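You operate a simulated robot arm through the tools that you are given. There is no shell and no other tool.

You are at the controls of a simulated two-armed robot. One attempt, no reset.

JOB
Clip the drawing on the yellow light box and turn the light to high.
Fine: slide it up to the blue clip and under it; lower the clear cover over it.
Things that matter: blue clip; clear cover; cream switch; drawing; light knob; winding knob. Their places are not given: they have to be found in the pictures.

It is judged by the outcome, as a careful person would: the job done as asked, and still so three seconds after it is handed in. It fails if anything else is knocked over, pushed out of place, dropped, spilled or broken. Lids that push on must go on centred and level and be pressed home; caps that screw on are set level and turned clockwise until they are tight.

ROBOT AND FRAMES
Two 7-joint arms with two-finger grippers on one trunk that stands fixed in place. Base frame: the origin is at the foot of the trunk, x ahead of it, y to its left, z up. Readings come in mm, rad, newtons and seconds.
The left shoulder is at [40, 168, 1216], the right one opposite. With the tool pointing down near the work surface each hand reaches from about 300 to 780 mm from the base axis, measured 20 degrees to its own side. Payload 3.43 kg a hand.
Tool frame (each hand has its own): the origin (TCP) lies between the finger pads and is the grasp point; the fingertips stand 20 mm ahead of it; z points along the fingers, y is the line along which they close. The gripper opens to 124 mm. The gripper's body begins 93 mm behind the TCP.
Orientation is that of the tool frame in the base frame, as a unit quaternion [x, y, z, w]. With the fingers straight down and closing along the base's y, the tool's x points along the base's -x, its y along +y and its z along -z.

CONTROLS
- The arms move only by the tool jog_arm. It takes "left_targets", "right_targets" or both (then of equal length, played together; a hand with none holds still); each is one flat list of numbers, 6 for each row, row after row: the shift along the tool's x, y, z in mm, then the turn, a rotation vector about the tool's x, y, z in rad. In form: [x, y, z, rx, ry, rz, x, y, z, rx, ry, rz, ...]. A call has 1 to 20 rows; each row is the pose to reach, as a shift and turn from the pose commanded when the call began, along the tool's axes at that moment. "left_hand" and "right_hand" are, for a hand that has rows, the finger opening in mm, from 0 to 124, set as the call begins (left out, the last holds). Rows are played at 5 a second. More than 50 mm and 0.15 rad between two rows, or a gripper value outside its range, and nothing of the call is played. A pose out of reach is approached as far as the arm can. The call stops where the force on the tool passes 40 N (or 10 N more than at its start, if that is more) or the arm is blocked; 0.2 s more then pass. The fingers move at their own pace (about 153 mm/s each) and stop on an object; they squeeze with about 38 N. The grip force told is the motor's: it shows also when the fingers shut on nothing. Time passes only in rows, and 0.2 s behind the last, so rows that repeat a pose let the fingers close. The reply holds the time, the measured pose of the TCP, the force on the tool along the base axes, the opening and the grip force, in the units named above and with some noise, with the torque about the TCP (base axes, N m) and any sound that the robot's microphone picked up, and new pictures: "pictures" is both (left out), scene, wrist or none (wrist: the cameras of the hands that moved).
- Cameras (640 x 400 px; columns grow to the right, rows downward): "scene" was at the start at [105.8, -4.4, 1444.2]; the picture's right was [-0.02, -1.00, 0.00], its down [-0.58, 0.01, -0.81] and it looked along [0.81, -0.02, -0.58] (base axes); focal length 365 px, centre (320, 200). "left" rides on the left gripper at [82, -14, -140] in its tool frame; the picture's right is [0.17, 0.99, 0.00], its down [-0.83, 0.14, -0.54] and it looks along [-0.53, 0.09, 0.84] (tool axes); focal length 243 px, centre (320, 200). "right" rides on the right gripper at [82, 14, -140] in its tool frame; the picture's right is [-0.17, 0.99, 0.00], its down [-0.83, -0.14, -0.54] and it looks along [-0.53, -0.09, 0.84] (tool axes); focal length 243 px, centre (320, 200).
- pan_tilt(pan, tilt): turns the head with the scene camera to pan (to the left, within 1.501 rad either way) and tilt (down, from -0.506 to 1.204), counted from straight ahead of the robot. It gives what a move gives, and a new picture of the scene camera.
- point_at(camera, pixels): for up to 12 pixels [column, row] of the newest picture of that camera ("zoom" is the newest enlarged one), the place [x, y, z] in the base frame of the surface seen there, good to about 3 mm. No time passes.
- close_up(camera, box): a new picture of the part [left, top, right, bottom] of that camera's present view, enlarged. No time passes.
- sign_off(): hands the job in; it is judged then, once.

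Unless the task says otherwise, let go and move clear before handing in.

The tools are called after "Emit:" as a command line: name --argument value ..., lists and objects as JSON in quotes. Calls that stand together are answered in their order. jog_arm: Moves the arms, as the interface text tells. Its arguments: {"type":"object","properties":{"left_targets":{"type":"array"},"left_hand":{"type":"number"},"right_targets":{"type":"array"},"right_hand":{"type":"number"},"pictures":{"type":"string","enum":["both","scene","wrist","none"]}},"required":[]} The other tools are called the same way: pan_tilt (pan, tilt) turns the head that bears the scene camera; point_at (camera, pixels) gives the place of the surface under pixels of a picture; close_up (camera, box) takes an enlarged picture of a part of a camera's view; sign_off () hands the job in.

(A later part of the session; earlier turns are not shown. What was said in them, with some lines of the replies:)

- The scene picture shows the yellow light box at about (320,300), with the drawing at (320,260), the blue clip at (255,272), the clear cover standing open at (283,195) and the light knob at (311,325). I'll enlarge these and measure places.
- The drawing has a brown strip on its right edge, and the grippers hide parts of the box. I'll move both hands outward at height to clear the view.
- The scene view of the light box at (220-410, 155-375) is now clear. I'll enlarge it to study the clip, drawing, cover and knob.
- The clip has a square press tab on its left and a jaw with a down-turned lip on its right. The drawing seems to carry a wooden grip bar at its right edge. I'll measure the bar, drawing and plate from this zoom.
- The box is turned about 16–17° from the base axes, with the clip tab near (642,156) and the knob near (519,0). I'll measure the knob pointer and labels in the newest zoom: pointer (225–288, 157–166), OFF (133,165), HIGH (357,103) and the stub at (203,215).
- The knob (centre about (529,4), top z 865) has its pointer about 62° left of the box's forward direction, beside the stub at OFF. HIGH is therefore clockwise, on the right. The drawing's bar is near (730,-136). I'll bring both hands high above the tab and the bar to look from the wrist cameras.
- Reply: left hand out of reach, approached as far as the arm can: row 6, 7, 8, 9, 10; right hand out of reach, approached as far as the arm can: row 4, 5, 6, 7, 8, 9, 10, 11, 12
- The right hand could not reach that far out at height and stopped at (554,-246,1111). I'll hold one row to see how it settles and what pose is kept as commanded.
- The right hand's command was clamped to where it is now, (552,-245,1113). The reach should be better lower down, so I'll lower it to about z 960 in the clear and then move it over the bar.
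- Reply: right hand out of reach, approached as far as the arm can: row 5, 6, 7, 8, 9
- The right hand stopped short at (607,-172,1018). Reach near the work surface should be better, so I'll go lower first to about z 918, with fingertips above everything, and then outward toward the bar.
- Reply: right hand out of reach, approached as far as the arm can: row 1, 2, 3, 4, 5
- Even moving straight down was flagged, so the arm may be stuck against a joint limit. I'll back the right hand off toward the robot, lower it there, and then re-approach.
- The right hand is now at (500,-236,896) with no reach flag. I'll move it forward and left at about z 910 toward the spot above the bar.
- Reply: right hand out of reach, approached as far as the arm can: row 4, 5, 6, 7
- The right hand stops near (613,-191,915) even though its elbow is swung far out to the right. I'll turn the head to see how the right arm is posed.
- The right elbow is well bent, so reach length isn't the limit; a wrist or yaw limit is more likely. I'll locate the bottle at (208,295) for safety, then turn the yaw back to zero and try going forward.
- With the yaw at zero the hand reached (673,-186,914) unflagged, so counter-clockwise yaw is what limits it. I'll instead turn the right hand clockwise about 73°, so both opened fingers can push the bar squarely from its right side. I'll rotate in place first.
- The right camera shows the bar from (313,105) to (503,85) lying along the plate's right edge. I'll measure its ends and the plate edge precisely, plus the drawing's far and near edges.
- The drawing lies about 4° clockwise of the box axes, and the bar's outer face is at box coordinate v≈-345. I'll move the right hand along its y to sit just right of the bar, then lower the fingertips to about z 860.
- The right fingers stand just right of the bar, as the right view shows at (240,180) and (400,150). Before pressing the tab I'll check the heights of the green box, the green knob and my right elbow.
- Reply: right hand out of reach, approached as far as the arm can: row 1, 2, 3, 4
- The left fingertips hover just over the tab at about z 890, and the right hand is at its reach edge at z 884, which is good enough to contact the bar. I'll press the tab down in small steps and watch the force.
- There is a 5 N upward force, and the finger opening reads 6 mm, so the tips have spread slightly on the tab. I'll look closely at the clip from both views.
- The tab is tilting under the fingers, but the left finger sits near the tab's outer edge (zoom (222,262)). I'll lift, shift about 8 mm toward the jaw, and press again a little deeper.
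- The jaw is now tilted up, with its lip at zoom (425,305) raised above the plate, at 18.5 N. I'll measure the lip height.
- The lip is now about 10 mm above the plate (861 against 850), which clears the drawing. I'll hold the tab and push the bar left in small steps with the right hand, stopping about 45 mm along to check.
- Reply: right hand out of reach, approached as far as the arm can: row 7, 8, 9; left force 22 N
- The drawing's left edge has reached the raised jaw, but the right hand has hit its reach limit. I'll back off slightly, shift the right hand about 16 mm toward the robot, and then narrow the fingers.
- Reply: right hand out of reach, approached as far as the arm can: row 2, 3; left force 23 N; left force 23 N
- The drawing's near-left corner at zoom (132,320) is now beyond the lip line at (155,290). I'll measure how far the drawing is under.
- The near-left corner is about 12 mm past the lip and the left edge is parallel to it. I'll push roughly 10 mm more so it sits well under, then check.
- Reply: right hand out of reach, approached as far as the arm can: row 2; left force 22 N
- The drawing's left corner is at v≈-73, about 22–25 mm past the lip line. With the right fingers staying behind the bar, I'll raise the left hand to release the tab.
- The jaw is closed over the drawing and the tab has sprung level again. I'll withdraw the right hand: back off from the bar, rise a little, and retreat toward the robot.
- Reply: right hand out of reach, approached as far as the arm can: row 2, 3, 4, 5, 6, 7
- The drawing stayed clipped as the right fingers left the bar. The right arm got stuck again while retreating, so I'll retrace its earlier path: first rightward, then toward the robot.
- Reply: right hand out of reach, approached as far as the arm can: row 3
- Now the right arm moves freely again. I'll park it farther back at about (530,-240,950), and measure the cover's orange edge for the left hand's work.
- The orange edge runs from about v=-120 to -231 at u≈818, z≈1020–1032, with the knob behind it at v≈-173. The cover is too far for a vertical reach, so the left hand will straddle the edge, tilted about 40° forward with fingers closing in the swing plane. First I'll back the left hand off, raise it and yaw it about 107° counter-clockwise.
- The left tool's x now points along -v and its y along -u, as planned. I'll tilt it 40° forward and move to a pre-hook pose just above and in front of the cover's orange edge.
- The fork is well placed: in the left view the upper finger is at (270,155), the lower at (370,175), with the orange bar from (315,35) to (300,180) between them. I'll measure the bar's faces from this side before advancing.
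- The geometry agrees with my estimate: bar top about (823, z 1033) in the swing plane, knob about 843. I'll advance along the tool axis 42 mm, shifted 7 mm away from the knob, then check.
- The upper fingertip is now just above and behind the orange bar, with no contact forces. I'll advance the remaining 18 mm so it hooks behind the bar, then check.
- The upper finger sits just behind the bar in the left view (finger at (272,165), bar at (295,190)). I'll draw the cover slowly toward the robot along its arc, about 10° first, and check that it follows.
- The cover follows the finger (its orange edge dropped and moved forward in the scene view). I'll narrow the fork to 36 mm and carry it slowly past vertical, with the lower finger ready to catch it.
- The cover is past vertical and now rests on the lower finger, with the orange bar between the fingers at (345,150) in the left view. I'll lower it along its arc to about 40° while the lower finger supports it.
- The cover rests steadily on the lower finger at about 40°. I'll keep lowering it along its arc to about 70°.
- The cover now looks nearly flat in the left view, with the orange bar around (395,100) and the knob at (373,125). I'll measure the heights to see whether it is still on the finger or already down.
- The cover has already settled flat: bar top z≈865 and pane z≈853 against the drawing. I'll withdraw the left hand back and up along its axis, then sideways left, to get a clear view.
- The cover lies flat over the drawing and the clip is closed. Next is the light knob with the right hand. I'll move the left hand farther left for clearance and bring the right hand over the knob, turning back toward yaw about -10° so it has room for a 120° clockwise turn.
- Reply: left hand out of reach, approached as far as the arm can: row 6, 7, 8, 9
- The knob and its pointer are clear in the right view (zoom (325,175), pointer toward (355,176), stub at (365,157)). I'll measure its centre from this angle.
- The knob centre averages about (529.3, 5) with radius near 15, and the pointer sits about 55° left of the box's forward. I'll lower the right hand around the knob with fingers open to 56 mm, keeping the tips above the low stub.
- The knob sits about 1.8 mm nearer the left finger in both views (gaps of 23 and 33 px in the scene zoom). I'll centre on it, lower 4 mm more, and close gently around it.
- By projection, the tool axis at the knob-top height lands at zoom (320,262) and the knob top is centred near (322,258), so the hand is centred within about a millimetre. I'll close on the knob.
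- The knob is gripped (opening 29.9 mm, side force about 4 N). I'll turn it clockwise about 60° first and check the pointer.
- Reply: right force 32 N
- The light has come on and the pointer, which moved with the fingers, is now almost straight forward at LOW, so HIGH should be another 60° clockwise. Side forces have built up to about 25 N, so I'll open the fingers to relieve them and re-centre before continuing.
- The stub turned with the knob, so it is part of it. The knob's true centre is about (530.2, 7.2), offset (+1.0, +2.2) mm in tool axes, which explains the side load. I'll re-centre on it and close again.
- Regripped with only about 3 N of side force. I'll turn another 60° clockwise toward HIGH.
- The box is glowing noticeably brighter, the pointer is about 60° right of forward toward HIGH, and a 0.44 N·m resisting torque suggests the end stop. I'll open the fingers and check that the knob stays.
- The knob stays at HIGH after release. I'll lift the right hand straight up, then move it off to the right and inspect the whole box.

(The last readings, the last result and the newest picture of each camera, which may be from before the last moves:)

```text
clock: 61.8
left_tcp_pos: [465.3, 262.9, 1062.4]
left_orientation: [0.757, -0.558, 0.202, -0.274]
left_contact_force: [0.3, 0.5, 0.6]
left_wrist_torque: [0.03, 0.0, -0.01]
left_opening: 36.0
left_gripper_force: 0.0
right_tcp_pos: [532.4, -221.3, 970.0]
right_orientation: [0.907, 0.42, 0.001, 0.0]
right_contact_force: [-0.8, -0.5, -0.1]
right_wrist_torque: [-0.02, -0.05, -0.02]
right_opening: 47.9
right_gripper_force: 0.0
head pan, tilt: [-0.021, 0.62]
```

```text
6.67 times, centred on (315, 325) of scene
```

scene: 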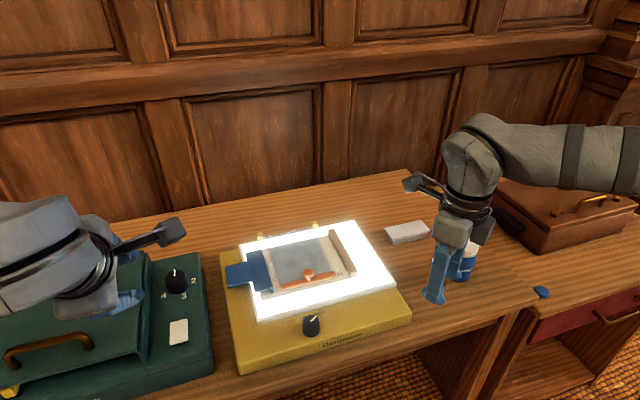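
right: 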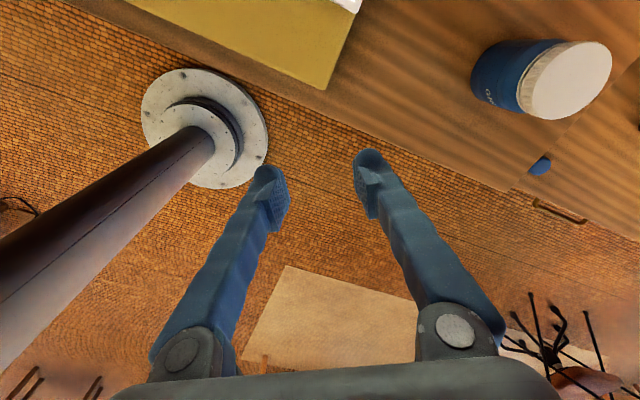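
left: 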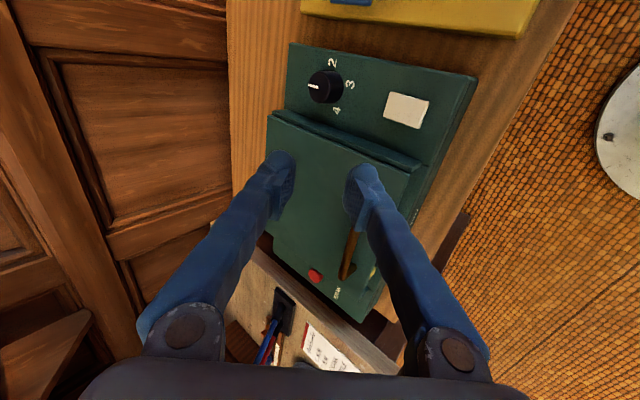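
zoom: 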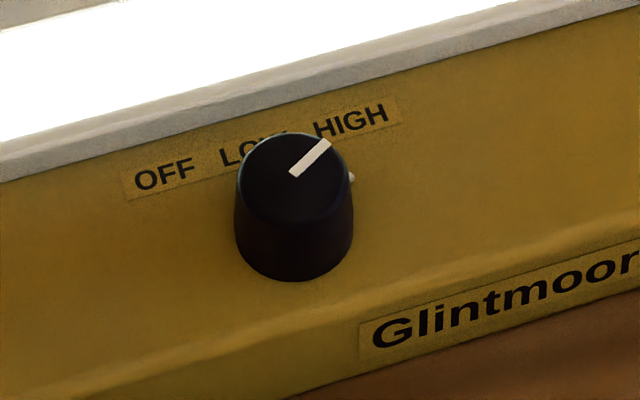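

Everything looks right: the drawing is under the closed clip, the cover is flat, the pointer is at HIGH, the light is bright, and the box corners are unmoved. I'll do a last height check on the cover and clip.

Emit:
close_up --camera "scene" --box '[225, 225, 365, 315]'

Emit:
point_at --camera "zoom" --pixels '[[265, 272], [495, 213], [380, 245], [215, 110], [415, 65], [250, 240], [215, 275], [220, 298], [70, 190], [200, 330], [580, 220], [160, 200]]'

```text
4.44 times, centred on (295, 270) of scene
```

zoom: 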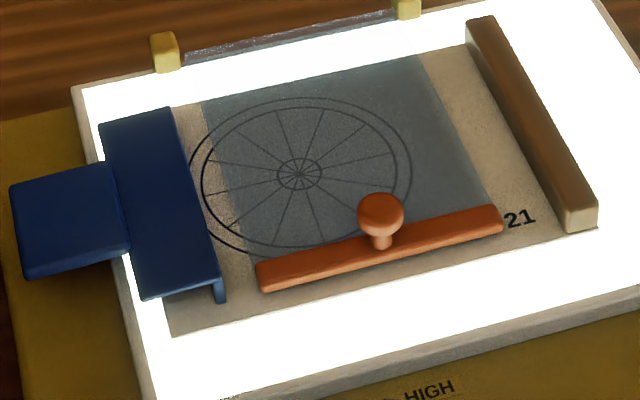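

```text
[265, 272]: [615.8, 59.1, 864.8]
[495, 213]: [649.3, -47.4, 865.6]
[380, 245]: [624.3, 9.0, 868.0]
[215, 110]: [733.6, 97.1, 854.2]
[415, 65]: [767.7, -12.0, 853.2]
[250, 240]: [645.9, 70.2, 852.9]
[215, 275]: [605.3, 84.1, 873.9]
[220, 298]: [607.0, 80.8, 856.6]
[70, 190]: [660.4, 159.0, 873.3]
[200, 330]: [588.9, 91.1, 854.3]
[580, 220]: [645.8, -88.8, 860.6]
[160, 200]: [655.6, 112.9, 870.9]
```

The heights agree: orange bar 865 at both ends, pane 853–854 all over, the clip lip resting on the drawing at about 856, and both hands clear with no contact. The drawing is clipped, the cover is down and the light is on high, so I'm handing the job in.

Emit:
sign_off

```text
The job is handed in.
```

The drawing is clipped on the light box with the clear cover down over it, and the light is on high. I've handed the job in.

- **Drawing:** it was pushed left about 20–25 mm under the blue clip, and the clip is closed on it.
- **Cover:** it lies flat and level over the drawing. It slipped off the supporting finger near the end and dropped the last few centimetres. The drawing and box showed no shift afterwards.
- **Light:** the knob is turned from OFF through LOW to HIGH. The pointer stayed there after I let go, and the box is visibly brighter.

While I turned the knob, side force built up to about 25 N, so I let go and re-centred partway. The light box did not move. I saw no change in anything else on the bench, and both hands are clear.
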